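You operate a simulated robot arm through the tools that you are given. There is no shell and no other tool.

Carry out the task below with a simulated robot arm. There is one attempt and no reset: what you move stays moved.

JOB
Scrub the burnt patch off the cream dish with the soapy blue brush.
Fine: rinse the brush at the cold tap, tap off, brush back in its place; leave the other dish. Set down upright: blue brush. What is to be rubbed or washed off counts as gone when no trace of it is left.
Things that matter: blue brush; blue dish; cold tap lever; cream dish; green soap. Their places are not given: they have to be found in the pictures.

It is judged by the outcome, as a careful person would: the job done as asked, and still so three seconds after it is handed in. It fails if anything else is knocked over, pushed out of place, dropped, spilled or broken.

ROBOT AND FRAMES
A 7-joint arm with a two-finger parallel gripper, fixed in place. Base frame: the origin is on the floor under the middle of its stand, x ahead of it, y to its left, z up; the work surface is at about z = 0.9. Units: m, degrees, N and s.
It reaches about 1.479 m from its shoulder. Its first joint turns from -166.0 to 166.0 degrees. Payload 4.4 kg.
The tool frame sits at the grasp point between the pads (the TCP): z along the fingers, y along the line on which they close. The tips reach 0.023 m beyond it. Largest opening 0.094 m; finger width 0.038, thickness 0.01; the body of the gripper, 0.054 by 0.096 m, starts 0.039 m behind the TCP.
Orientation is told as [roll, pitch, yaw] about the base's x, y, z axes, in that order, counted from this pose: with the fingers straight down and closing along the base's y, the tool's x points along the base's -x, its y along +y and its z along -z.

CONTROLS
- The arm moves only by the tool apply_moves. Its argument "rows" is a list of rows, each a list of 7 numbers: the shift along the base's x, y, z in m, then the turn, a rotation vector about the base's x, y, z in degrees, then the opening, from 0 (shut) to 1 (fully open). In form: [[x, y, z, wx, wy, wz, gripper], ...]. A call has 1 to 20 rows; each row shifts and turns the commanded pose from where the row before left it. A row lasts 0.2 s, in which the tool goes at most 0.05 m and 8.6 degrees; a call with a longer step from one row to the next is refused whole, and so is a gripper value outside its range. A pose out of reach is approached as far as the arm can. The call stops where the force on the tool passes 40 N (or 10 N more than at its start, if that is more) or the arm is blocked; 0.2 s more then pass. Each finger travels about 0.072 m/s and halts on what it meets, pressing with about 43 N; the grip force reading is that of the motor and also rises with nothing between the fingers. The clock runs only during rows and for 0.2 s after the last one: add rows that do not move to give the fingers time. It gives the time, the measured TCP pose, the force on the tool (base axes), the opening and the grip force at its end, in the units of the frame above (readings bear some noise), with the torque about the TCP (base axes, N m) and any sound that the robot's microphone picked up.
- Cameras (640 x 400 px; columns grow to the right, rows downward): "scene" is fixed at [0.4006, -0.5006, 1.6957]; the picture's right is [0.72, -0.70, 0.00], its down [-0.42, -0.43, -0.80] and it looks along [0.56, 0.57, -0.60] (base axes); focal length 310 px, centre (320, 200). "wrist" rides on the gripper at [0.086, 0.016, -0.074] in the tool frame; the picture's right is [-0.18, 0.98, 0.00], its down [-0.58, -0.11, -0.81] and it looks along [-0.79, -0.15, 0.59] (tool axes); focal length 243 px, centre (320, 200).
- grab_frame(camera): a new picture of that camera. It takes no simulated time.
- point_at(camera, pixels): for up to 12 pixels [column, row] of the newest picture of that camera ("zoom" is the newest enlarged one), the place [x, y, z] in the base frame of the surface seen there, good to about 0.003 m. It takes no simulated time.
- close_up(camera, box): a new picture of the part [left, top, right, bottom] of that camera's present view, enlarged. It takes no simulated time.
- sign_off(): hands the job in; it is judged then, once.

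Unless the task says otherwise, let go and move clear before handing in.

The tools are called after "Request:" as name(argument=value, ...) on one line, values as JSON. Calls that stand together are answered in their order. apply_moves: Moves the arm, as the interface text tells. Its arguments: {"type":"object","properties":{"rows":{"type":"array","items":{"type":"array","items":{"type":"number"}}}},"required":["rows"]} The other tools are called the same way: grab_frame (camera) takes a picture; point_at (camera, pixels) gives the place of the surface under pixels of a picture; close_up (camera, box) takes an enlarged picture of a part of a camera's view; sign_off () hands the job in.

At the start:

```text
clock: 0.0
tool_pos: [0.783, 0.106, 1.3614]
orientation: [0.0, 0.0, 0.0]
wrist_force: [-0.3, 0.3, 0.1]
ft_torque: [-0.03, 0.0, -0.03]
finger_gap: 0.094
grip_force: 0.1
```

scene: 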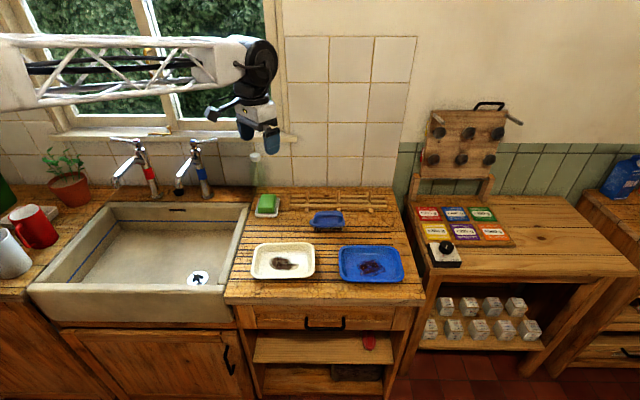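
wrist: 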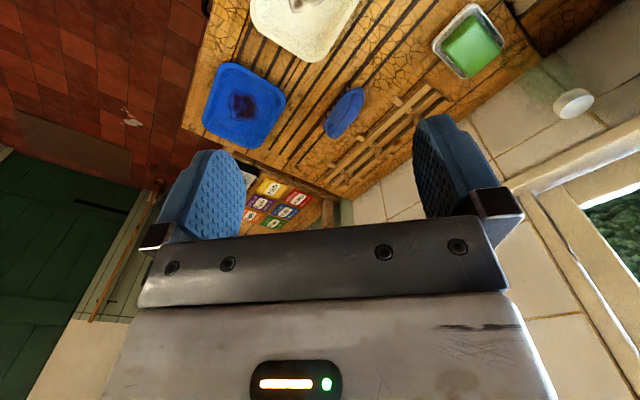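

The scene shows the cream dish near (283,261), the blue dish near (371,264), a blue brush around (327,220), green soap near (267,204), and two taps near (135,155) and (195,160). I'll zoom in on these.

Request:
close_up(camera="scene", box=[240, 180, 420, 300])

Request:
close_up(camera="scene", box=[90, 120, 290, 240])

```text
3.33 times, centred on (330, 240) of scene
```

zoom: 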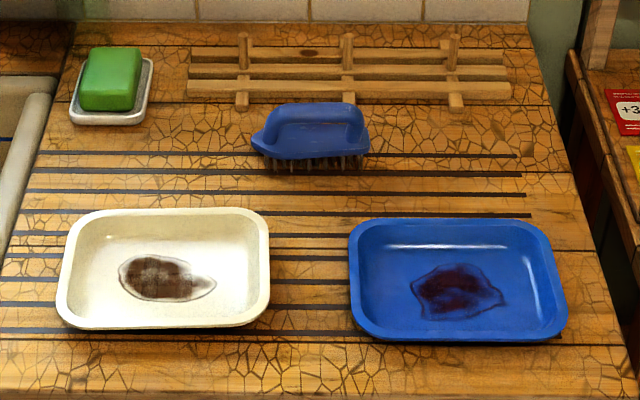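

```text
3.20 times, centred on (190, 180) of scene
```

zoom: 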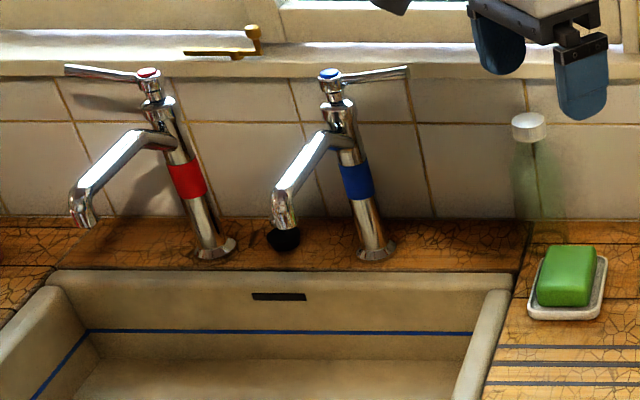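

The second zoom shows the cold tap (blue band) with its lever pointing right at about zoom (390,73), and a tall translucent bottle with a white cap near zoom (528,126). I'll measure points there first.

Request:
point_at(camera="zoom", pixels=[[330, 75], [405, 72], [375, 75], [340, 110], [355, 180], [375, 250], [283, 220], [325, 140], [528, 118], [528, 200], [567, 260], [567, 305]])

Request:
point_at(camera="scene", pixels=[[320, 214], [335, 213], [327, 222], [283, 261], [252, 246], [315, 246], [252, 276], [315, 276], [371, 264], [340, 248], [200, 280], [150, 240]])

Request:
close_up(camera="scene", box=[297, 200, 357, 238])

```text
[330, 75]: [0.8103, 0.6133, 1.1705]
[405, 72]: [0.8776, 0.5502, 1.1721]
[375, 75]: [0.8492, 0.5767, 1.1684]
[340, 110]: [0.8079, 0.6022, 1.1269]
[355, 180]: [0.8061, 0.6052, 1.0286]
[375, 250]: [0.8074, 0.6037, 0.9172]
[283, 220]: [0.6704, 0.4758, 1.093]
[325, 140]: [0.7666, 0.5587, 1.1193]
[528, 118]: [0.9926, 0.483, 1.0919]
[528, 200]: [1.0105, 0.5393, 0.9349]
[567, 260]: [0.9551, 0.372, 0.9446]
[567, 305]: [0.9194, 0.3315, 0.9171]
```

```text
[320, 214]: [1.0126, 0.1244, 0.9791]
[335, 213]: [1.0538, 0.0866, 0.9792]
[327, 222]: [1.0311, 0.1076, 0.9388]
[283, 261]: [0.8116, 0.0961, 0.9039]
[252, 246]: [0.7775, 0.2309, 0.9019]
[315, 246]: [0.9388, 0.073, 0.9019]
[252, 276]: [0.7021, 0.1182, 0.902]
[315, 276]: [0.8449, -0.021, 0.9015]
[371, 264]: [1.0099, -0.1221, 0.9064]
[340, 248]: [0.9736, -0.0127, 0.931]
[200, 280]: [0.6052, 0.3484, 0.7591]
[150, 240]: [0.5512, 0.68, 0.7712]
```

```text
10.53 times, centred on (327, 219) of scene
```

zoom: 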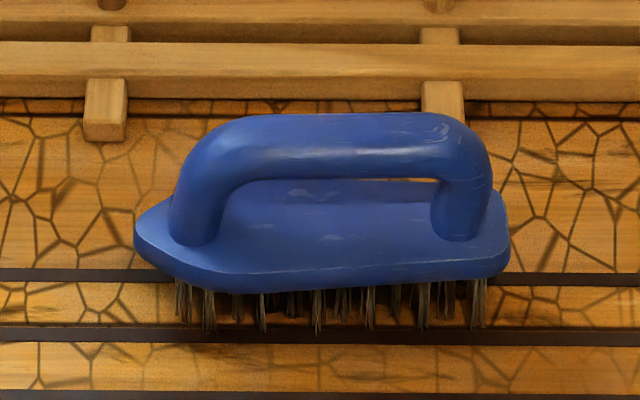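

The enlarged brush shows a bow handle from about (210,170) to (460,170), with dry-looking bristles underneath at row 300. I'll measure the handle, base and bristle positions.

Request:
point_at(camera="zoom", pixels=[[250, 125], [330, 122], [420, 122], [330, 145], [330, 175], [200, 235], [460, 230], [140, 235], [505, 250], [310, 230], [320, 320], [210, 325]])

Request:
close_up(camera="wrist", box=[180, 0, 540, 225])

```text
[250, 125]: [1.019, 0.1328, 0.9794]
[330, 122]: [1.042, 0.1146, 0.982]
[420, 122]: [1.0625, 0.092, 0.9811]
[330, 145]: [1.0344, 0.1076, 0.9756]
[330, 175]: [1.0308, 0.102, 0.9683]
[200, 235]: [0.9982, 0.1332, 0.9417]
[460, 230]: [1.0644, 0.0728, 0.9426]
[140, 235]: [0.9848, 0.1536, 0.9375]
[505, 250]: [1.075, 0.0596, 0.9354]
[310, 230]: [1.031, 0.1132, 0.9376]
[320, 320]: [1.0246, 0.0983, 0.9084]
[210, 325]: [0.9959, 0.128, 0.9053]
```

```text
1.78 times, centred on (360, 112) of wrist
```

zoom: 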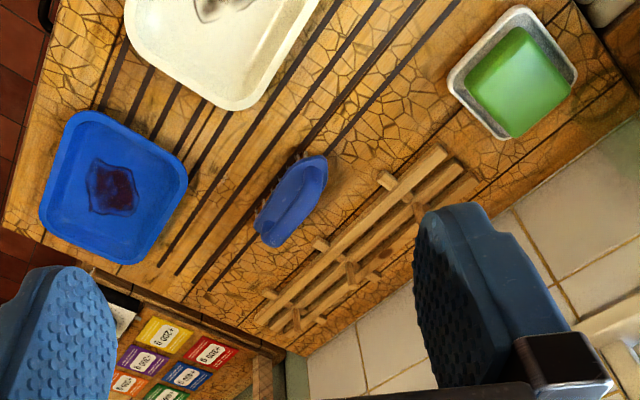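

The handle runs along about (0.72,-0.70), centred near (1.038,0.110,0.971). Before moving I'll look closely at the soap and bottle, the sink, and the cream dish.

Request:
close_up(camera="scene", box=[240, 145, 300, 222])

Request:
close_up(camera="scene", box=[20, 190, 260, 330])

Request:
close_up(camera="scene", box=[240, 235, 330, 291])

```text
5.19 times, centred on (270, 184) of scene
```

zoom: 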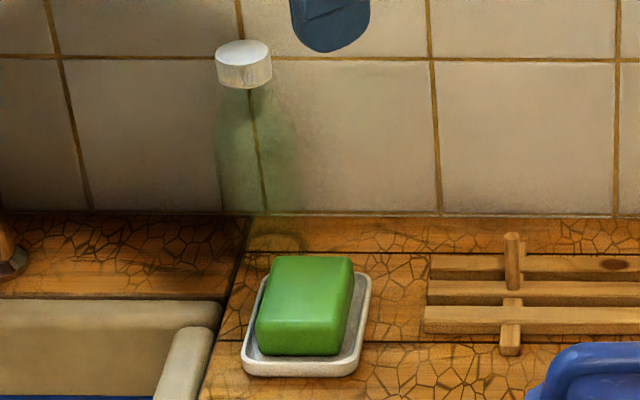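

```text
2.67 times, centred on (140, 260) of scene
```

zoom: 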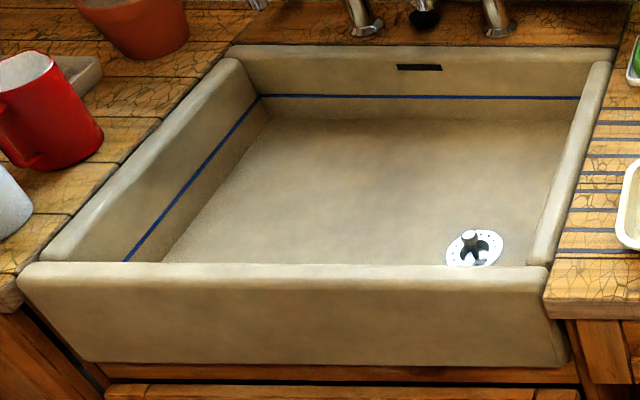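

```text
7.11 times, centred on (285, 263) of scene
```

zoom: 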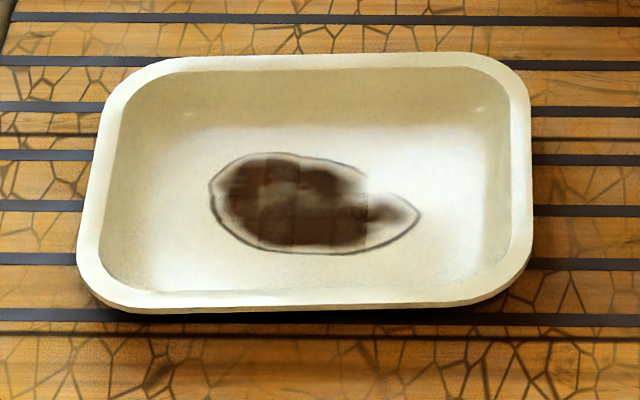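

The drain in the sink looks open, the bottle stands behind the soap near (0.99,0.485), and the cream dish's patch spans zoom (210–420, 150–250). I'll measure the dish rim, floor, and patch.

Request:
point_at(camera="zoom", pixels=[[90, 250], [150, 62], [520, 80], [520, 270], [300, 298], [320, 60], [100, 180], [525, 170], [212, 195], [418, 210], [275, 155], [300, 252]])

Request:
point_at(camera="scene", pixels=[[265, 196], [272, 197], [267, 204], [258, 215], [275, 211], [210, 250], [240, 220], [245, 207], [200, 277], [150, 296], [40, 290], [195, 300]])

```text
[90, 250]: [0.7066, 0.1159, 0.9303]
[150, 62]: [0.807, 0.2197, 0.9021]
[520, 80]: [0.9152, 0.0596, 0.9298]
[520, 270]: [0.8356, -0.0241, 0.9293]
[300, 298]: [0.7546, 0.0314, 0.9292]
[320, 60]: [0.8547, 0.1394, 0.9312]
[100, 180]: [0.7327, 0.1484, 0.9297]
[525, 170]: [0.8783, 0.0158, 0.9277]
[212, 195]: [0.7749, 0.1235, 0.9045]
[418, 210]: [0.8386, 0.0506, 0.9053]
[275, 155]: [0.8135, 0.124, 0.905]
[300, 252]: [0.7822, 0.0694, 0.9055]
```

```text
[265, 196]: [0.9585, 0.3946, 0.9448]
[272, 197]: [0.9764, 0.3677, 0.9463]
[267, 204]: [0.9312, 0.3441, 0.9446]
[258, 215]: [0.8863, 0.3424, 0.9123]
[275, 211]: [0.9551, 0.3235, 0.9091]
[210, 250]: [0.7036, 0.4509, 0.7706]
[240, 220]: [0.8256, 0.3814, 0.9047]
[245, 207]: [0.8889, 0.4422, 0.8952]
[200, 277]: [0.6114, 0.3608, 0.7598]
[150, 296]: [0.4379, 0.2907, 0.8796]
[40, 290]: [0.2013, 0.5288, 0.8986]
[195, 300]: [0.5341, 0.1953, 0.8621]
```

In wall-aligned terms the dish is about 0.20×0.15 m with its floor at z≈0.9045. The patch is centred near (0.807,0.087), the soap top near (0.951,0.366,0.945), and the brush is parallel to the dish's long side. I'll move above the brush and yaw the gripper about -44° so the fingers close across the handle.

Request:
apply_moves(rows=[[0.0425, 0.0007, -0.02, 0, 0, -7.37, 1], [0.0425, 0.0007, -0.02, 0, 0, -7.37, 1], [0.0425, 0.0007, -0.02, 0, 0, -7.37, 1], [0.0425, 0.0007, -0.02, 0, 0, -7.37, 1], [0.0425, 0.0007, -0.02, 0, 0, -7.37, 1], [0.0425, 0.0007, -0.02, 0, 0, -7.37, 1], [0, 0, -0.04, 0, 0, 0, 1], [0, 0, -0.04, 0, 0, 0, 1], [0, 0, 0, 0, 0, 0, 1]])

Request:
grab_frame(camera="scene")

Request:
grab_frame(camera="wrist")

```text
clock: 2.0
tool_pos: [1.0376, 0.1097, 1.1599]
orientation: [0.1, 0.0, -44.2]
wrist_force: [0.7, -0.4, -0.6]
ft_torque: [0.02, -0.03, -0.01]
finger_gap: 0.094
grip_force: 0.1
```

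```text
taken
```

scene: 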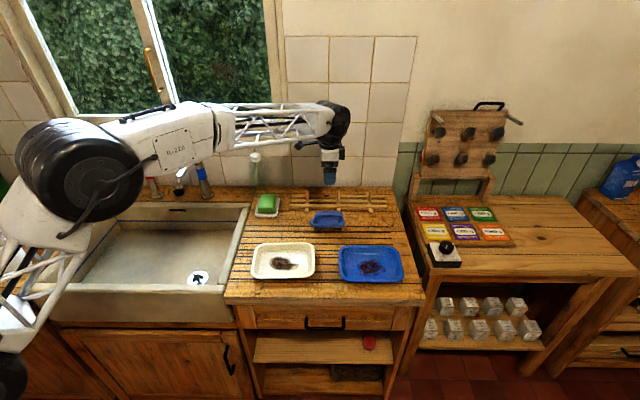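

```text
taken
```

wrist: 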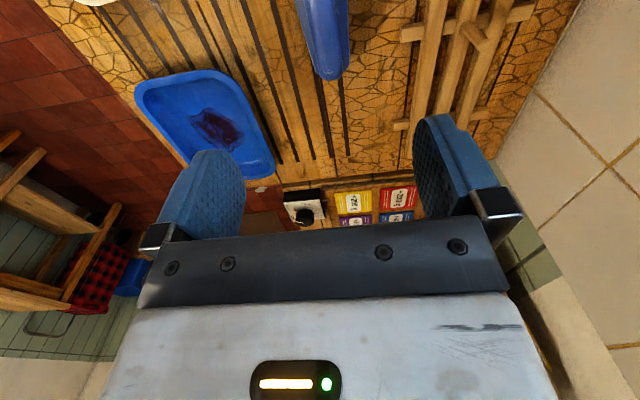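

The gripper is above the brush, which the wrist view shows near (325,40) between the fingers. I'll measure the handle from this closer view to refine the grasp centre and yaw.

Request:
close_up(camera="wrist", box=[240, 0, 400, 100])

Request:
close_up(camera="scene", box=[297, 160, 357, 238])

```text
4.00 times, centred on (320, 50) of wrist
```

zoom: 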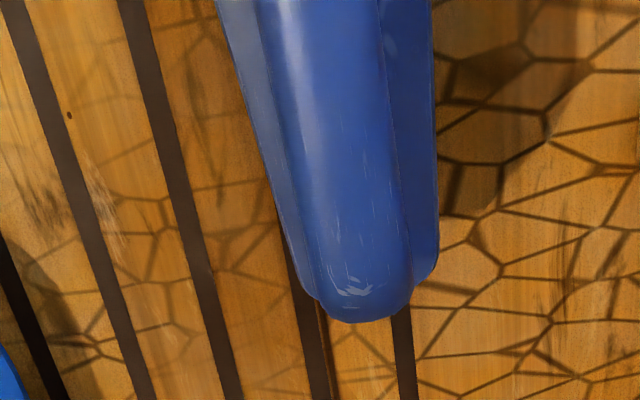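

```text
5.13 times, centred on (327, 199) of scene
```

zoom: 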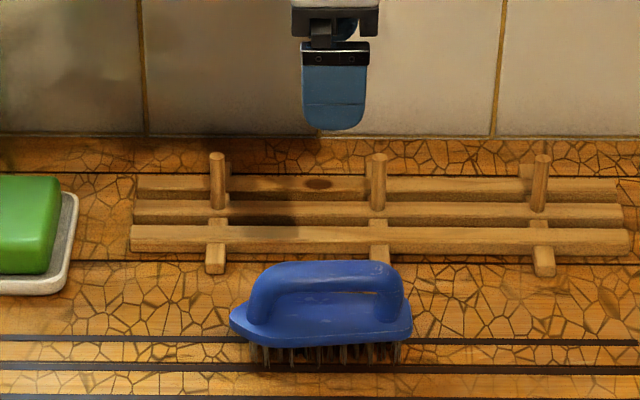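

I'll query points across the handle in the wrist picture.

Request:
point_at(camera="wrist", pixels=[[311, 25], [318, 25], [324, 25], [330, 25], [336, 25], [306, 2], [312, 2], [320, 2], [327, 2], [333, 2], [325, 60], [327, 78]])

Request:
point_at(camera="zoom", pixels=[[290, 268], [330, 266], [370, 266], [330, 280], [330, 290], [235, 320], [410, 330], [240, 312], [320, 335], [256, 355], [395, 355], [320, 360]])

```text
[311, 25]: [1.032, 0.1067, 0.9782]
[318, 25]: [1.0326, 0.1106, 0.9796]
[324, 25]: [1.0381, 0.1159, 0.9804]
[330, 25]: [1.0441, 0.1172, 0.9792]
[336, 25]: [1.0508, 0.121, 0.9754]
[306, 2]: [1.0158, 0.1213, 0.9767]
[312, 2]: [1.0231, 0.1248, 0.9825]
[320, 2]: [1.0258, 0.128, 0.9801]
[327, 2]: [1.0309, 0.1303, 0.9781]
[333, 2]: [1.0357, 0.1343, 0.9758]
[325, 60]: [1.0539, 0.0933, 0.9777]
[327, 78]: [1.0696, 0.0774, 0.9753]
```

```text
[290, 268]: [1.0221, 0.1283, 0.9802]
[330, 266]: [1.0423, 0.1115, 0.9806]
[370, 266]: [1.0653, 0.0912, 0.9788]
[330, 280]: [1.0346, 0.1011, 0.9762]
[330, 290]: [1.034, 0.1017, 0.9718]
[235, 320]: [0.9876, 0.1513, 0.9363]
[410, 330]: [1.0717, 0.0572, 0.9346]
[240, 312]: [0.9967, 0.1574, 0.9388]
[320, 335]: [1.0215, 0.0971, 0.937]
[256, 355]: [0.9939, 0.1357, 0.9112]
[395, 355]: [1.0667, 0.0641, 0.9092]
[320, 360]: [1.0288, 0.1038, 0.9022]
```

The handle's axis is at v≈0.8065 and the grasp centre is (1.041,0.113), top z≈0.980. I'll check the rack's height behind the brush before descending with open fingers.

Request:
point_at(camera="zoom", pixels=[[380, 250], [330, 232], [378, 158], [378, 205], [330, 210], [215, 255], [215, 270]])

```text
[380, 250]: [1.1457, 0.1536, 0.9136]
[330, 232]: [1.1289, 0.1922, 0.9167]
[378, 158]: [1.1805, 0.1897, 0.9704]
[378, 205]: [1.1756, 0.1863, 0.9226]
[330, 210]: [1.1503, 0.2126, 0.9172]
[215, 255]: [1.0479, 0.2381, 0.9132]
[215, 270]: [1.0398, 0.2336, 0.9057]
```

The rack starts at v≈0.89, clear of the open fingers (outer edge at v≈0.863). I'll descend over the handle to TCP z≈0.967 and then close.

Request:
apply_moves(rows=[[0.0035, 0.003, -0.04, 0, 0, 0, 1], [0, 0, -0.045, 0, 0, 0, 1], [0, 0, -0.045, 0, 0, 0, 1], [0, 0, -0.04, 0, 0, 0, 1], [0, 0, -0.015, 0, 0, 0, 1], [0, 0, -0.008, 0, 0, 0, 1], [0, 0, 0, 0, 0, 0, 1]])

Request:
close_up(camera="scene", box=[280, 170, 376, 238])

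Request:
grab_frame(camera="wrist")

```text
clock: 3.6
tool_pos: [1.0413, 0.1137, 0.9669]
orientation: [0.1, 0.1, -44.2]
wrist_force: [0.3, 0.3, 0.2]
ft_torque: [0.0, 0.01, -0.01]
finger_gap: 0.094
grip_force: 0.1
```

```text
5.88 times, centred on (328, 204) of scene
```

zoom: 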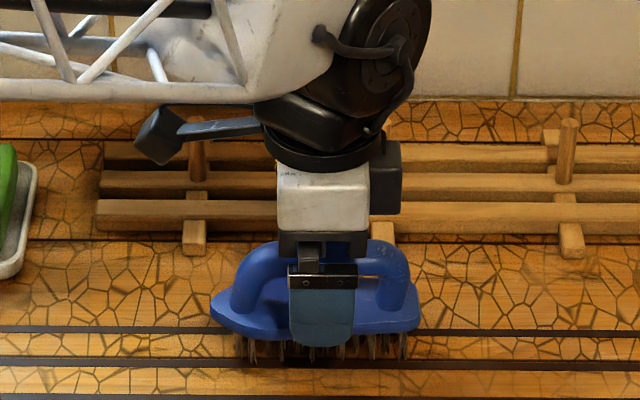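

```text
taken
```

wrist: 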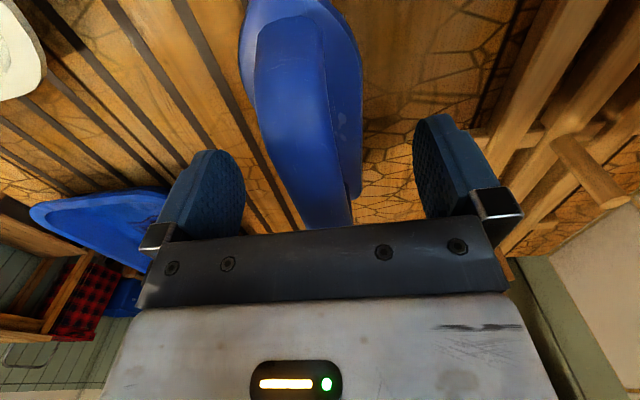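

The fingers straddle the handle with no contact force. I'll close them on the handle.

Request:
apply_moves(rows=[[0, 0, 0, 0, 0, 0, 0], [0, 0, 0, 0, 0, 0, 0], [0, 0, 0, 0, 0, 0, 0], [0, 0, 0, 0, 0, 0, 0], [0, 0, 0, 0, 0, 0, 0], [0, 0, 0, 0, 0, 0, 0]])

Request:
grab_frame(camera="wrist")

Request:
close_up(camera="scene", box=[280, 170, 376, 238])

```text
clock: 5.0
tool_pos: [1.0406, 0.1136, 0.9681]
orientation: [0.0, 0.0, -44.2]
wrist_force: [-0.1, 0.2, -0.1]
ft_torque: [0.05, -0.07, -0.01]
finger_gap: 0.025
grip_force: 43.2
```

```text
taken
```

wrist: 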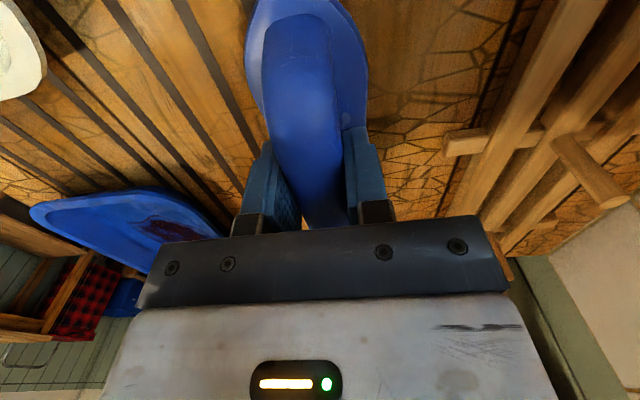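

```text
5.88 times, centred on (328, 204) of scene
```

zoom: 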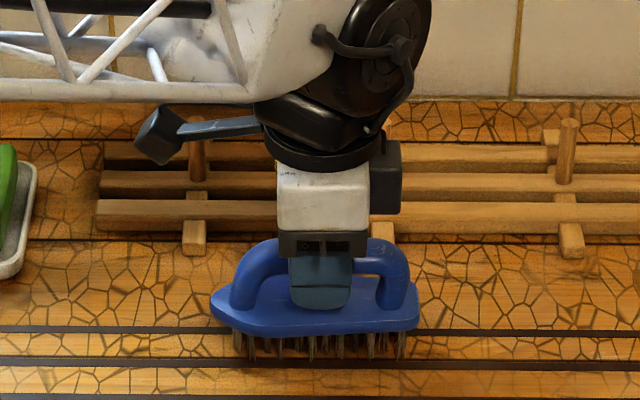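

The brush is gripped (gap 0.025, 43 N) with the TCP at (1.0406,0.1136,0.9681); I'll remember that as its home pose. I'll lift straight up and check it hangs level.

Request:
apply_moves(rows=[[0, 0, 0.02, 0, 0, 0, 0], [0, 0, 0.03, 0, 0, 0, 0], [0, 0, 0.04, 0, 0, 0, 0], [0, 0, 0.04, 0, 0, 0, 0], [0, 0, 0, 0, 0, 0, 0]])

Request:
close_up(camera="scene", box=[240, 130, 400, 238])

```text
clock: 6.2
tool_pos: [1.0406, 0.114, 1.0973]
orientation: [0.0, 0.0, -44.3]
wrist_force: [-0.5, -0.4, -0.7]
ft_torque: [0.01, 0.01, -0.01]
finger_gap: 0.0249
grip_force: 43.3
```

```text
3.70 times, centred on (320, 184) of scene
```

zoom: 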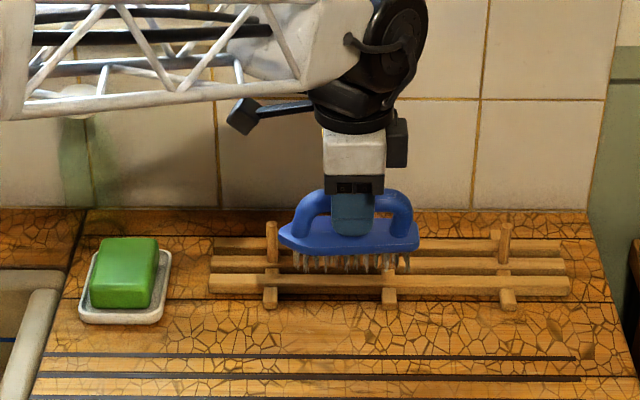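

The brush hangs level in the grip. Next I'll measure the soap's top corners at zoom (98–158, 238–310) to centre on it.

Request:
point_at(camera="zoom", pixels=[[106, 242], [154, 242], [93, 284], [150, 286], [125, 262], [120, 304], [82, 318], [165, 316], [170, 255], [98, 252]])

Request:
point_at(camera="scene", pixels=[[256, 157], [250, 157], [260, 157], [256, 153], [255, 170], [255, 190]])

```text
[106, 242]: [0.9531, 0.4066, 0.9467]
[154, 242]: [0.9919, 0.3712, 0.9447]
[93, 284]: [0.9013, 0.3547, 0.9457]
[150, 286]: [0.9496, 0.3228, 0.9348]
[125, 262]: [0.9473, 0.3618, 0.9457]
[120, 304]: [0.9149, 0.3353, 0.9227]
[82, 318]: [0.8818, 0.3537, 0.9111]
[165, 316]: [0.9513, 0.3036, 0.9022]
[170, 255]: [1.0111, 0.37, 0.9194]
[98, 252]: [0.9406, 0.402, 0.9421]
```

```text
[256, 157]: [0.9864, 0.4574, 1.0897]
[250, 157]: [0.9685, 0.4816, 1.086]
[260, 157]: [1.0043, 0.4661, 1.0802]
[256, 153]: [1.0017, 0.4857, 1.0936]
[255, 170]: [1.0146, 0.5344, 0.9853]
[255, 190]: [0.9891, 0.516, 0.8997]
```

The soap top spans u 0.40–0.455, v 0.88–0.96 at z≈0.946, and the bottle starts about v≈1.0. I'll move the brush over the front-middle of the soap at (0.943,0.353), keeping clear of the bottle, and pause just above it.

Request:
apply_moves(rows=[[-0.01633, 0.0398, 0, 0, 0, 0, 0], [-0.01633, 0.0398, 0, 0, 0, 0, 0], [-0.01633, 0.0398, 0, 0, 0, 0, 0], [-0.01633, 0.0398, 0, 0, 0, 0, 0], [-0.01633, 0.0398, 0, 0, 0, 0, 0], [-0.01633, 0.0398, 0, 0, 0, 0, 0], [0, 0, -0.03, 0, 0, 0, 0], [0, 0, -0.03, 0, 0, 0, 0], [0, 0, -0.012, 0, 0, 0, 0], [0, 0, 0, 0, 0, 0, 0]])

Request:
close_up(camera="scene", box=[190, 110, 350, 228])

Request:
grab_frame(camera="wrist")

```text
clock: 8.4
tool_pos: [0.9424, 0.3511, 1.0252]
orientation: [0.1, -0.1, -44.2]
wrist_force: [-0.7, 1.0, -1.3]
ft_torque: [-0.03, -0.02, 0.02]
finger_gap: 0.025
grip_force: 42.9
```

```text
3.39 times, centred on (270, 169) of scene
```

zoom: 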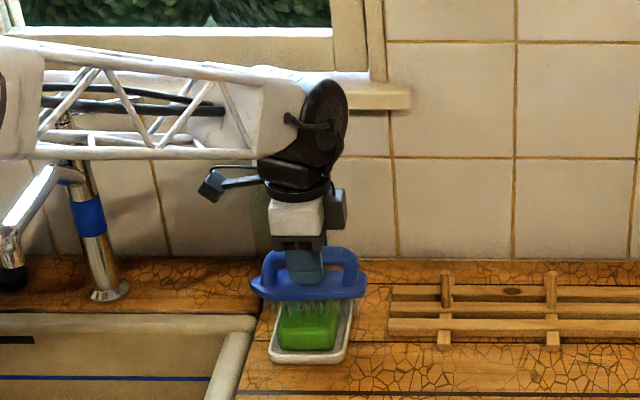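

```text
taken
```

wrist: 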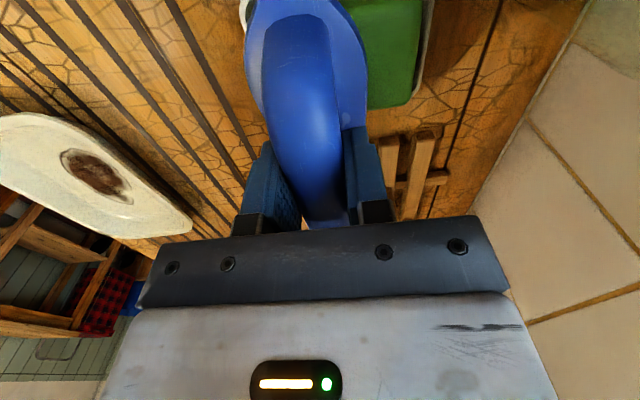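

The brush is just over the soap, but the forearm looks near the cold tap lever in the picture around zoom (100,155). I'll check the forearm's true position before going lower.

Request:
point_at(camera="zoom", pixels=[[60, 153], [110, 155], [180, 155], [240, 155], [130, 55], [40, 45], [60, 125], [85, 190], [210, 188], [270, 190], [330, 210], [262, 215]])

```text
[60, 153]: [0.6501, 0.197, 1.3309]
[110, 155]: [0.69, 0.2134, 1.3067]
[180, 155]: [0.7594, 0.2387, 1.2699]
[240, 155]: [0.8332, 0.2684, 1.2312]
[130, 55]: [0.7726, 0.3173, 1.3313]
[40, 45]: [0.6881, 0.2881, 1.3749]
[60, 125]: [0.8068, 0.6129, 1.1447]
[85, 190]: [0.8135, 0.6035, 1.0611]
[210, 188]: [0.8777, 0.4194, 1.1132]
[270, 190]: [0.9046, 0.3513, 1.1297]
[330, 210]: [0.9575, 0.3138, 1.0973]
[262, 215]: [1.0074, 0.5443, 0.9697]
```

The forearm is at about (0.69,0.21,1.31), well away from the tap and bottle. I'll ease the bristles down onto the soap in small steps.

Request:
apply_moves(rows=[[0, 0, -0.006, 0, 0, 0, 0], [0, 0, -0.003, 0, 0, 0, 0], [0, 0, -0.002, 0, 0, 0, 0], [0, 0, -0.002, 0, 0, 0, 0], [0, 0, 0, 0, 0, 0, 0]])

Request:
close_up(camera="scene", box=[230, 170, 310, 225])

```text
clock: 9.6
tool_pos: [0.9432, 0.3501, 1.0124]
orientation: [0.0, 0.0, -44.2]
wrist_force: [0.4, 0.5, -0.8]
ft_torque: [0.04, -0.01, -0.01]
finger_gap: 0.0253
grip_force: 43.5
```

```text
7.27 times, centred on (270, 198) of scene
```

zoom: 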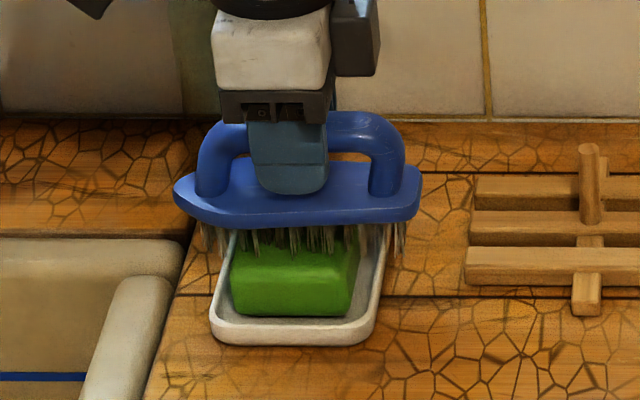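

The bristles are about to touch the soap with no force yet. I'll go down in 1.5 mm steps until I feel a light contact.

Request:
apply_moves(rows=[[0, 0, -0.0015, 0, 0, 0, 0], [0, 0, -0.0015, 0, 0, 0, 0], [0, 0, 0, 0, 0, 0, 0]])

```text
clock: 10.4
tool_pos: [0.9412, 0.3515, 1.012]
orientation: [0.1, -0.2, -44.2]
wrist_force: [-2.8, -3.9, 21.3]
ft_torque: [0.3, 0.07, 0.06]
finger_gap: 0.0252
grip_force: 43.2
```

Contact was felt at z≈1.012 with 21 N pushing up. I'll back off 2 mm for a light touch and rub gently along the brush's length.

Request:
apply_moves(rows=[[0, 0, 0.002, 0, 0, 0, 0], [0.007, -0.007, 0, 0, 0, 0, 0], [0.007, -0.007, 0, 0, 0, 0, 0], [-0.007, 0.007, 0, 0, 0, 0, 0], [-0.007, 0.007, 0, 0, 0, 0, 0], [-0.007, 0.007, 0, 0, 0, 0, 0], [-0.007, 0.007, 0, 0, 0, 0, 0], [0.007, -0.007, 0, 0, 0, 0, 0], [0.007, -0.007, 0, 0, 0, 0, 0]])

Request:
close_up(camera="scene", box=[230, 170, 310, 225])

```text
clock: 12.4
tool_pos: [0.9432, 0.3526, 1.0117]
orientation: [-0.1, 0.1, -44.1]
wrist_force: [-4.3, 4.3, 16.9]
ft_torque: [0.41, 0.02, 0.11]
finger_gap: 0.0251
grip_force: 43.0
```

```text
7.27 times, centred on (270, 198) of scene
```

zoom: 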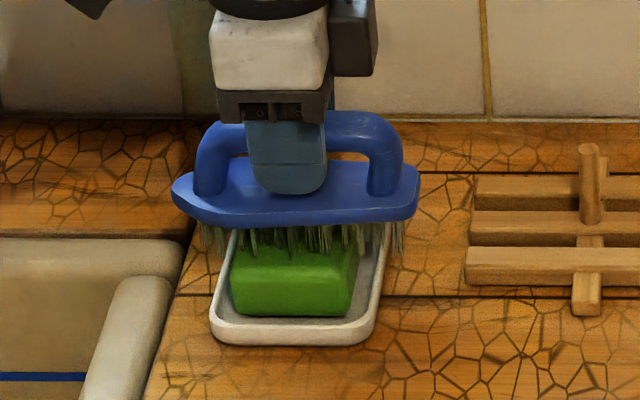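

The bristles now look greenish and soapy near zoom (215,235) and (395,240), and the soap hasn't moved. I'll do one more short rub, then lift to inspect.

Request:
apply_moves(rows=[[0.007, -0.007, 0, 0, 0, 0, 0], [0.007, -0.007, 0, 0, 0, 0, 0], [-0.007, 0.007, 0, 0, 0, 0, 0], [-0.007, 0.007, 0, 0, 0, 0, 0], [-0.007, 0.007, 0, 0, 0, 0, 0], [-0.007, 0.007, 0, 0, 0, 0, 0], [0.007, -0.007, 0, 0, 0, 0, 0], [0.007, -0.007, 0, 0, 0, 0, 0], [0, 0, 0.02, 0, 0, 0, 0], [0, 0, 0.03, 0, 0, 0, 0], [0, 0, 0.03, 0, 0, 0, 0], [0, 0, 0, 0, 0, 0, 0]])

Request:
close_up(camera="scene", box=[230, 150, 310, 225])

```text
clock: 15.0
tool_pos: [0.9425, 0.3527, 1.0902]
orientation: [-0.1, 0.0, -44.1]
wrist_force: [-0.4, 0.4, -1.9]
ft_torque: [-0.03, -0.04, 0.01]
finger_gap: 0.0252
grip_force: 42.5
```

```text
5.33 times, centred on (270, 188) of scene
```

zoom: 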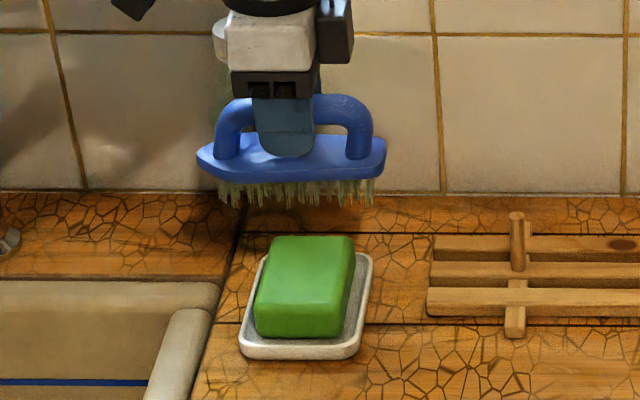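

The bristles carry a pale green lather and the soap is still in its dish. I'll carry the brush over the cream dish centre (0.8085,0.0857) and stop above the rim.

Request:
apply_moves(rows=[[-0.01914, -0.03814, 0, 0, 0, 0, 0], [-0.01914, -0.03814, 0, 0, 0, 0, 0], [-0.01914, -0.03814, 0, 0, 0, 0, 0], [-0.01914, -0.03814, 0, 0, 0, 0, 0], [-0.01914, -0.03814, 0, 0, 0, 0, 0], [-0.01914, -0.03814, 0, 0, 0, 0, 0], [-0.01914, -0.03814, 0, 0, 0, 0, 0], [0, 0, -0.03, 0, 0, 0, 0], [0, 0, -0.03, 0, 0, 0, 0], [0, 0, -0.02, 0, 0, 0, 0], [0, 0, 0, 0, 0, 0, 0]])

Request:
close_up(camera="scene", box=[230, 200, 340, 291])

Request:
grab_frame(camera="wrist")

```text
clock: 17.4
tool_pos: [0.8092, 0.0858, 1.0115]
orientation: [0.0, 0.0, -44.2]
wrist_force: [0.1, -0.2, -2.0]
ft_torque: [-0.01, 0.01, 0.02]
finger_gap: 0.0251
grip_force: 43.1
```

```text
4.40 times, centred on (285, 246) of scene
```

zoom: 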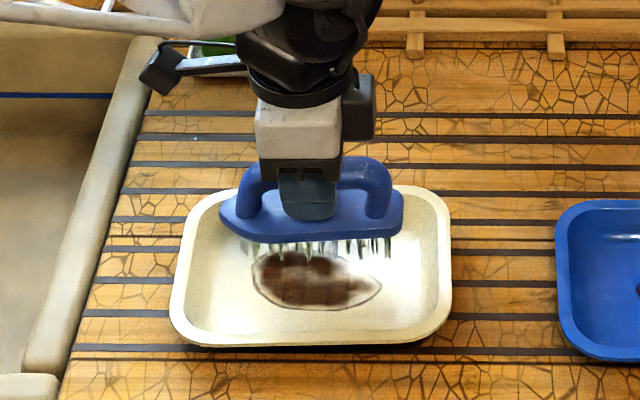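

```text
taken
```

wrist: 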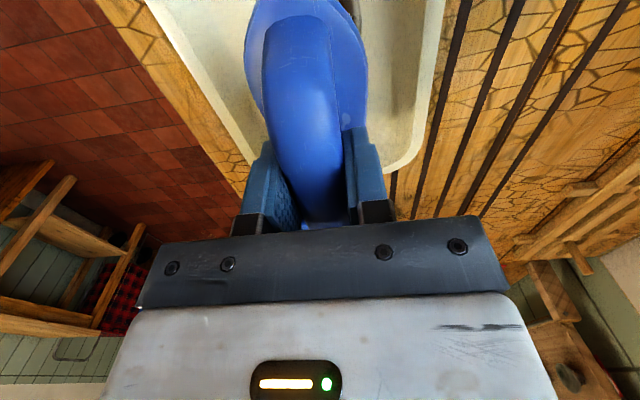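

The brush is centred over the patch, aligned with the dish. I'll lower it gently until the bristles touch the dish floor.

Request:
apply_moves(rows=[[0, 0, -0.02, 0, 0, 0, 0], [0, 0, -0.012, 0, 0, 0, 0], [0, 0, -0.004, 0, 0, 0, 0], [0, 0, -0.002, 0, 0, 0, 0], [0, 0, 0, 0, 0, 0, 0]])

```text
clock: 18.6
tool_pos: [0.8091, 0.0852, 0.974]
orientation: [0.0, 0.0, -44.2]
wrist_force: [0.6, 0.2, -1.0]
ft_torque: [0.03, -0.02, 0.01]
finger_gap: 0.0251
grip_force: 43.2
```

No contact yet at TCP z 0.974, as expected. I'll go down in 1 mm steps.

Request:
apply_moves(rows=[[0, 0, -0.001, 0, 0, 0, 0], [0, 0, -0.001, 0, 0, 0, 0], [0, 0, -0.001, 0, 0, 0, 0], [0, 0, 0, 0, 0, 0, 0]])

```text
clock: 19.6
tool_pos: [0.8093, 0.085, 0.9709]
orientation: [0.0, 0.0, -44.3]
wrist_force: [-0.4, -1.4, 7.9]
ft_torque: [0.08, -0.08, 0.0]
finger_gap: 0.0249
grip_force: 42.9
```

Contact is about 8 N at z≈0.971. I'll do a first small scrub (±1.2 cm lengthwise) and check that the dish stays put.

Request:
apply_moves(rows=[[0.0086, -0.0084, 0, 0, 0, 0, 0], [-0.0086, 0.0084, 0, 0, 0, 0, 0], [-0.0086, 0.0084, 0, 0, 0, 0, 0], [0.0086, -0.0084, 0, 0, 0, 0, 0], [0.0086, -0.0084, 0, 0, 0, 0, 0], [-0.0086, 0.0084, 0, 0, 0, 0, 0], [-0.0086, 0.0084, 0, 0, 0, 0, 0], [0.0086, -0.0084, 0, 0, 0, 0, 0]])

Request:
close_up(camera="scene", box=[230, 200, 340, 291])

```text
clock: 21.4
tool_pos: [0.8094, 0.085, 0.9707]
orientation: [0.1, 0.0, -44.2]
wrist_force: [-8.5, 11.0, 37.1]
ft_torque: [0.27, -0.18, 0.06]
finger_gap: 0.0252
grip_force: 43.0
```

```text
4.40 times, centred on (285, 246) of scene
```

zoom: 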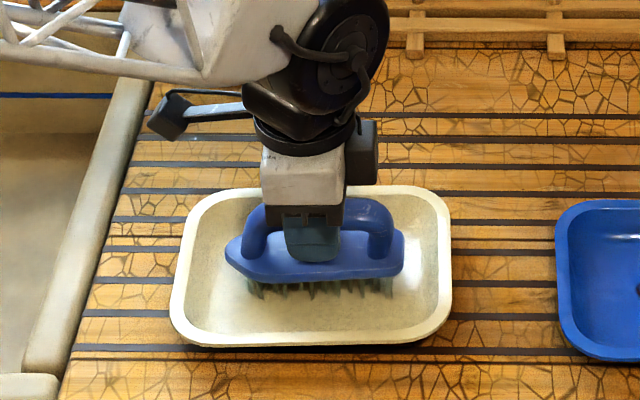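

The dish hasn't moved (rim edges the same at zoom 170–452), but the pressing force climbed to 37 N. I'll lift 1 mm to relax it and read again.

Request:
apply_moves(rows=[[0, 0, 0.001, 0, 0, 0, 0], [0, 0, 0, 0, 0, 0, 0]])

```text
clock: 22.0
tool_pos: [0.8102, 0.0833, 0.9711]
orientation: [0.0, 0.0, -44.2]
wrist_force: [-0.1, 7.4, 22.2]
ft_torque: [-0.11, -0.57, 0.1]
finger_gap: 0.0252
grip_force: 43.2
```

At about 22 N I'll ease off a touch more and scrub crosswise ±1.8 cm to cover the whole patch width.

Request:
apply_moves(rows=[[0, 0, 0.0007, 0, 0, 0, 0], [0.0063, 0.0065, 0, 0, 0, 0, 0], [0.0063, 0.0065, 0, 0, 0, 0, 0], [-0.0063, -0.0065, 0, 0, 0, 0, 0], [-0.0063, -0.0065, 0, 0, 0, 0, 0], [-0.0063, -0.0065, 0, 0, 0, 0, 0], [-0.0063, -0.0065, 0, 0, 0, 0, 0], [0.0063, 0.0065, 0, 0, 0, 0, 0], [0.0063, 0.0065, 0, 0, 0, 0, 0]])

Request:
close_up(camera="scene", box=[230, 200, 340, 291])

```text
clock: 24.0
tool_pos: [0.8074, 0.0854, 0.9722]
orientation: [0.0, 0.1, -44.2]
wrist_force: [0.0, 0.0, -0.6]
ft_torque: [0.01, 0.0, 0.0]
finger_gap: 0.0251
grip_force: 42.6
```

```text
4.40 times, centred on (285, 246) of scene
```

zoom: 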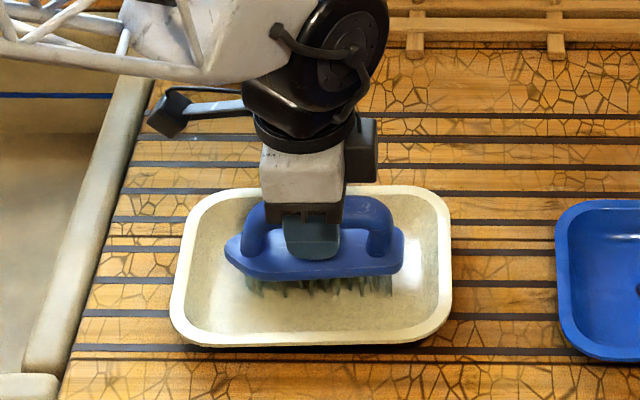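

Contact was lost at z 0.972, so I'll lower 1 mm and repeat the crosswise scrub with light lengthwise strokes mixed in.

Request:
apply_moves(rows=[[0, 0, -0.001, 0, 0, 0, 0], [0.0063, 0.0065, 0, 0, 0, 0, 0], [0.0063, 0.0065, 0, 0, 0, 0, 0], [-0.0063, -0.0065, 0, 0, 0, 0, 0], [-0.0063, -0.0065, 0, 0, 0, 0, 0], [-0.0063, -0.0065, 0, 0, 0, 0, 0], [-0.0063, -0.0065, 0, 0, 0, 0, 0], [0.0063, 0.0065, 0, 0, 0, 0, 0], [0.0063, 0.0065, 0, 0, 0, 0, 0]])

Request:
close_up(camera="scene", box=[230, 200, 340, 291])

```text
clock: 26.0
tool_pos: [0.8092, 0.0859, 0.9713]
orientation: [0.0, 0.0, -44.2]
wrist_force: [0.1, 0.2, -1.3]
ft_torque: [0.02, 0.03, -0.01]
finger_gap: 0.0248
grip_force: 43.1
```

```text
4.40 times, centred on (285, 246) of scene
```

zoom: 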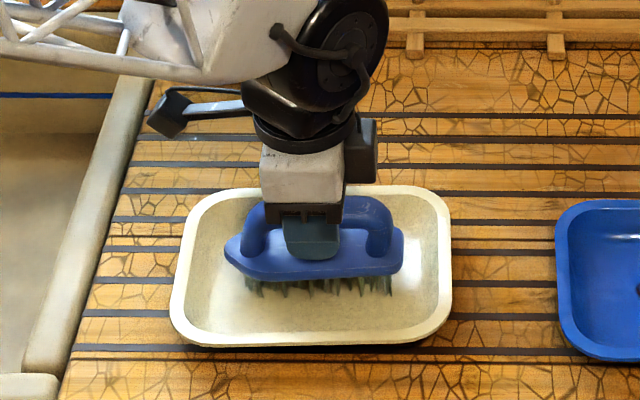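

Still barely touching at 0.9713. I'll lift up and back to look at how much of the patch is left.

Request:
apply_moves(rows=[[0, 0, 0.03, 0, 0, 0, 0], [0, 0, 0.04, 0, 0, 0, 0], [0.015, 0.015, 0.04, 0, 0, 0, 0], [0.03, 0.03, 0, 0, 0, 0, 0], [0, 0, 0, 0, 0, 0, 0]])

Request:
close_up(camera="scene", box=[230, 200, 340, 291])

```text
clock: 27.2
tool_pos: [0.8541, 0.1286, 1.0819]
orientation: [-0.1, 0.0, -44.2]
wrist_force: [-0.3, -0.1, -1.3]
ft_torque: [0.02, -0.03, 0.01]
finger_gap: 0.0252
grip_force: 42.5
```

```text
4.40 times, centred on (285, 246) of scene
```

zoom: 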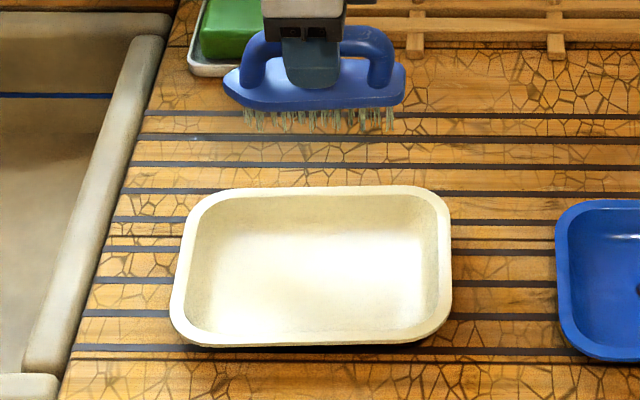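

The dish floor looks white with no dark patch left. I'll zoom in tightly to check for faint traces.

Request:
close_up(camera="scene", box=[255, 243, 315, 283])

Request:
close_up(camera="scene", box=[270, 200, 345, 240])

Request:
grab_frame(camera="wrist")

```text
10.00 times, centred on (285, 263) of scene
```

zoom: 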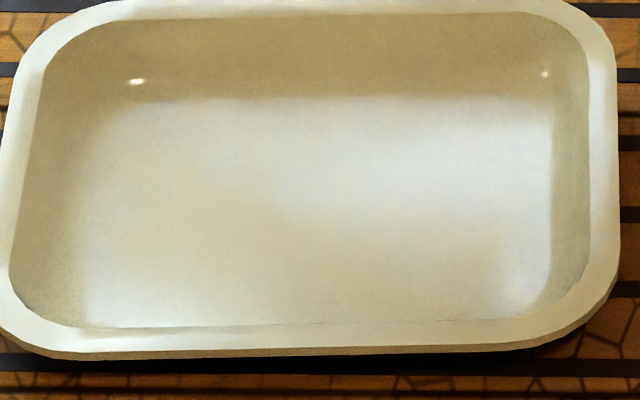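

```text
8.53 times, centred on (308, 220) of scene
```

zoom: 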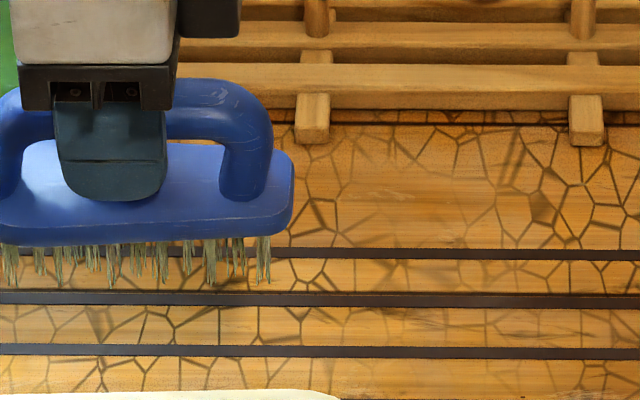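

```text
taken
```

wrist: 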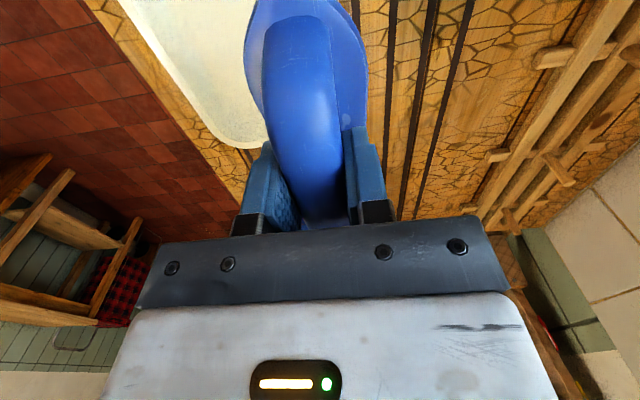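

The patch looks completely gone even at 10×. To be sure about the edges, I'll make one more light pass along both long sides of where the patch was.

Request:
apply_moves(rows=[[-0.03, -0.03, 0, 0, 0, 0, 0], [-0.015, -0.013, -0.03, 0, 0, 0, 0], [0, 0, -0.04, 0, 0, 0, 0], [0, 0, -0.03, 0, 0, 0, 0], [0, 0, -0.0095, 0, 0, 0, 0], [0, 0, -0.0017, 0, 0, 0, 0], [0, 0, 0, 0, 0, 0, 0]])

```text
clock: 28.8
tool_pos: [0.8091, 0.088, 0.9713]
orientation: [0.0, 0.0, -44.2]
wrist_force: [-0.7, -0.5, 0.3]
ft_torque: [0.01, -0.01, -0.02]
finger_gap: 0.025
grip_force: 43.1
```

Request:
apply_moves(rows=[[0, 0, -0.0008, 0, 0, 0, 0], [0.0063, 0.0065, 0, 0, 0, 0, 0], [0.0063, 0.0065, 0, 0, 0, 0, 0], [0.007, -0.007, 0, 0, 0, 0, 0], [-0.007, 0.007, 0, 0, 0, 0, 0]])

```text
clock: 30.0
tool_pos: [0.8225, 0.0992, 0.9711]
orientation: [0.1, -0.1, -44.1]
wrist_force: [5.2, -5.0, 18.7]
ft_torque: [-0.28, -0.52, -0.01]
finger_gap: 0.0248
grip_force: 42.7
```

Contact is about 19 N at the back side of the patch area. I'll sweep to the front side with a few lengthwise strokes.

Request:
apply_moves(rows=[[-0.007, 0.007, 0.0003, 0, 0, 0, 0], [0.007, -0.007, 0, 0, 0, 0, 0], [-0.0063, -0.0065, 0, 0, 0, 0, 0], [-0.0063, -0.0065, 0, 0, 0, 0, 0], [-0.0063, -0.0065, 0, 0, 0, 0, 0], [-0.0063, -0.0065, 0, 0, 0, 0, 0], [0.007, -0.007, 0, 0, 0, 0, 0], [-0.007, 0.007, 0, 0, 0, 0, 0]])

Request:
close_up(camera="scene", box=[230, 200, 340, 291])

```text
clock: 31.8
tool_pos: [0.7966, 0.0736, 0.9705]
orientation: [0.0, -0.1, -44.3]
wrist_force: [5.7, -8.3, 28.0]
ft_torque: [-0.27, -0.43, -0.04]
finger_gap: 0.0251
grip_force: 42.9
```

```text
4.40 times, centred on (285, 246) of scene
```

zoom: 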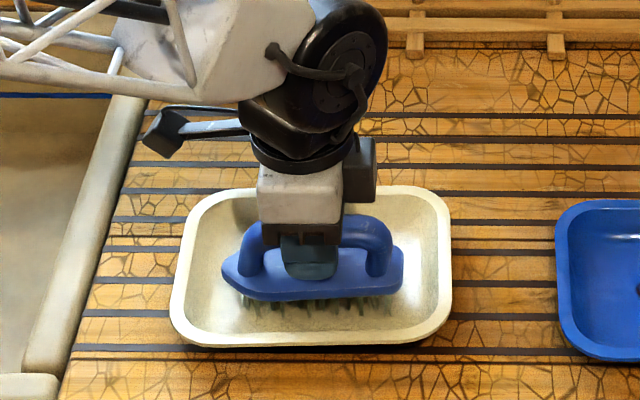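

The dish is unmoved and clean all around the brush. I need a free hand for the tap, so I'll re-centre the brush in the cream dish, relax the pressure, and set it down there upright for now.

Request:
apply_moves(rows=[[0.0063, 0.0065, 0.0003, 0, 0, 0, 0], [0.0063, 0.0065, 0.0003, 0, 0, 0, 0], [0, 0, 0.0003, 0, 0, 0, 0], [0, 0, 0, 0, 0, 0, 0]])

```text
clock: 32.8
tool_pos: [0.8093, 0.0865, 0.9701]
orientation: [0.0, 0.0, -44.2]
wrist_force: [-3.5, -2.8, 17.8]
ft_torque: [0.0, -0.06, 0.03]
finger_gap: 0.0251
grip_force: 43.1
```

Request:
apply_moves(rows=[[0, 0, 0.0008, 0, 0, 0, 0], [0, 0, 0, 0, 0, 0, 0]])

```text
clock: 33.4
tool_pos: [0.808, 0.0884, 0.9698]
orientation: [-0.1, 0.0, -44.2]
wrist_force: [0.3, 0.3, 0.3]
ft_torque: [-0.07, -0.16, -0.01]
finger_gap: 0.0251
grip_force: 43.3
```

The load is now about zero with the brush standing in the dish. I'll open the fingers and lift straight up.

Request:
apply_moves(rows=[[0, 0, 0, 0, 0, 0, 0.6], [0, 0, 0, 0, 0, 0, 1], [0, 0, 0, 0, 0, 0, 1], [0, 0, 0, 0, 0, 0, 1], [0, 0, 0, 0, 0, 0, 1], [0, 0, 0.03, 0, 0, 0, 1], [0, 0, 0.04, 0, 0, 0, 1], [0, 0, 0.05, 0, 0, 0, 1], [0, 0, 0.05, 0, 0, 0, 1], [0, 0, 0.05, 0, 0, 0, 1], [0, 0, 0, 0, 0, 0, 1]])

Request:
grab_frame(camera="scene")

Request:
close_up(camera="scene", box=[240, 220, 330, 291])

Request:
grab_frame(camera="wrist")

```text
clock: 35.8
tool_pos: [0.8092, 0.0869, 1.191]
orientation: [0.0, -0.1, -44.1]
wrist_force: [0.4, -0.3, 0.1]
ft_torque: [0.0, 0.0, 0.01]
finger_gap: 0.094
grip_force: 0.0
```

```text
taken
```

scene: 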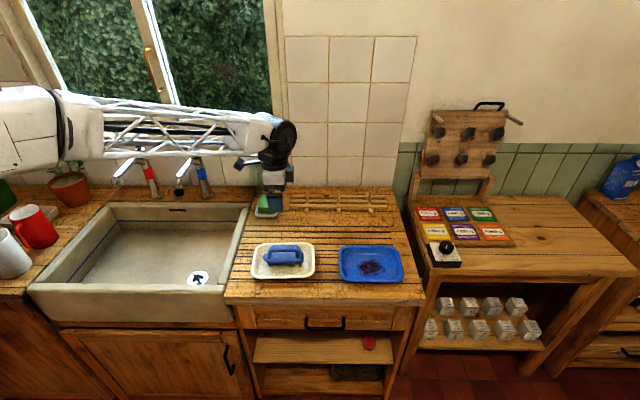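

```text
5.63 times, centred on (285, 256) of scene
```

zoom: 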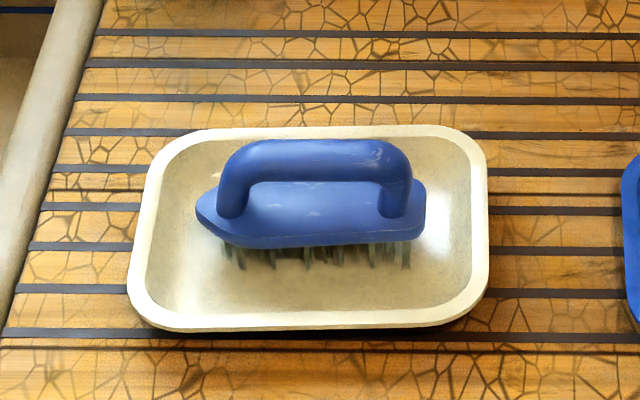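

```text
taken
```

wrist: 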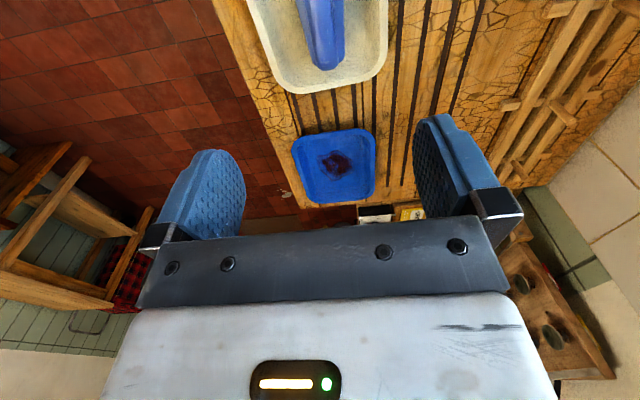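

The brush stands upright in the dish, and the dish is in place. Next I'll study the cold tap around scene (195,165) and the window sill over it.

Request:
close_up(camera="scene", box=[150, 120, 250, 205])

```text
4.71 times, centred on (200, 162) of scene
```

zoom: 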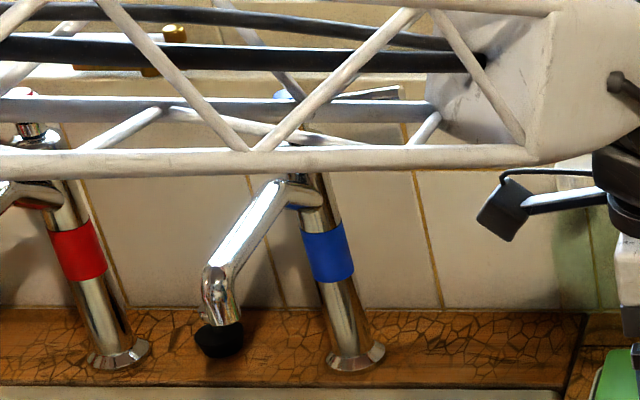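

The forearm hides the tap from here. I'll raise the arm back to around its start pose so the tap is visible, then measure.

Request:
apply_moves(rows=[[-0.005, 0.003, 0.045, 0, 0, 0, 1], [-0.005, 0.003, 0.045, 0, 0, 0, 1], [-0.005, 0.003, 0.045, 0, 0, 0, 1], [-0.005, 0.003, 0.045, 0, 0, 0, 1], [0, 0, 0, 0, 0, 0, 0.5]])

Request:
close_up(camera="scene", box=[150, 120, 250, 205])

```text
clock: 37.0
tool_pos: [0.787, 0.0981, 1.3702]
orientation: [0.0, -0.1, -44.3]
wrist_force: [-0.5, 0.8, 0.2]
ft_torque: [0.01, 0.01, -0.01]
finger_gap: 0.047
grip_force: 0.4
```

```text
4.71 times, centred on (200, 162) of scene
```

zoom: 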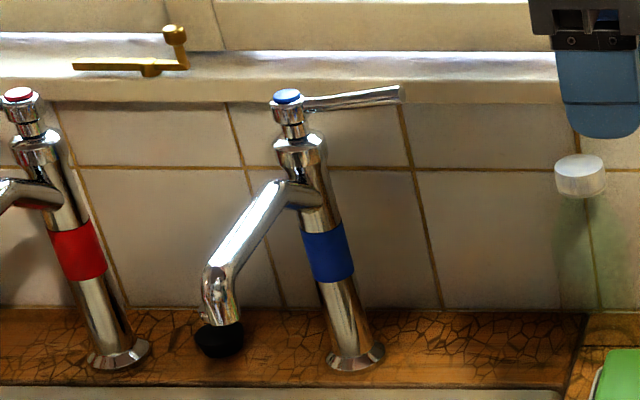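

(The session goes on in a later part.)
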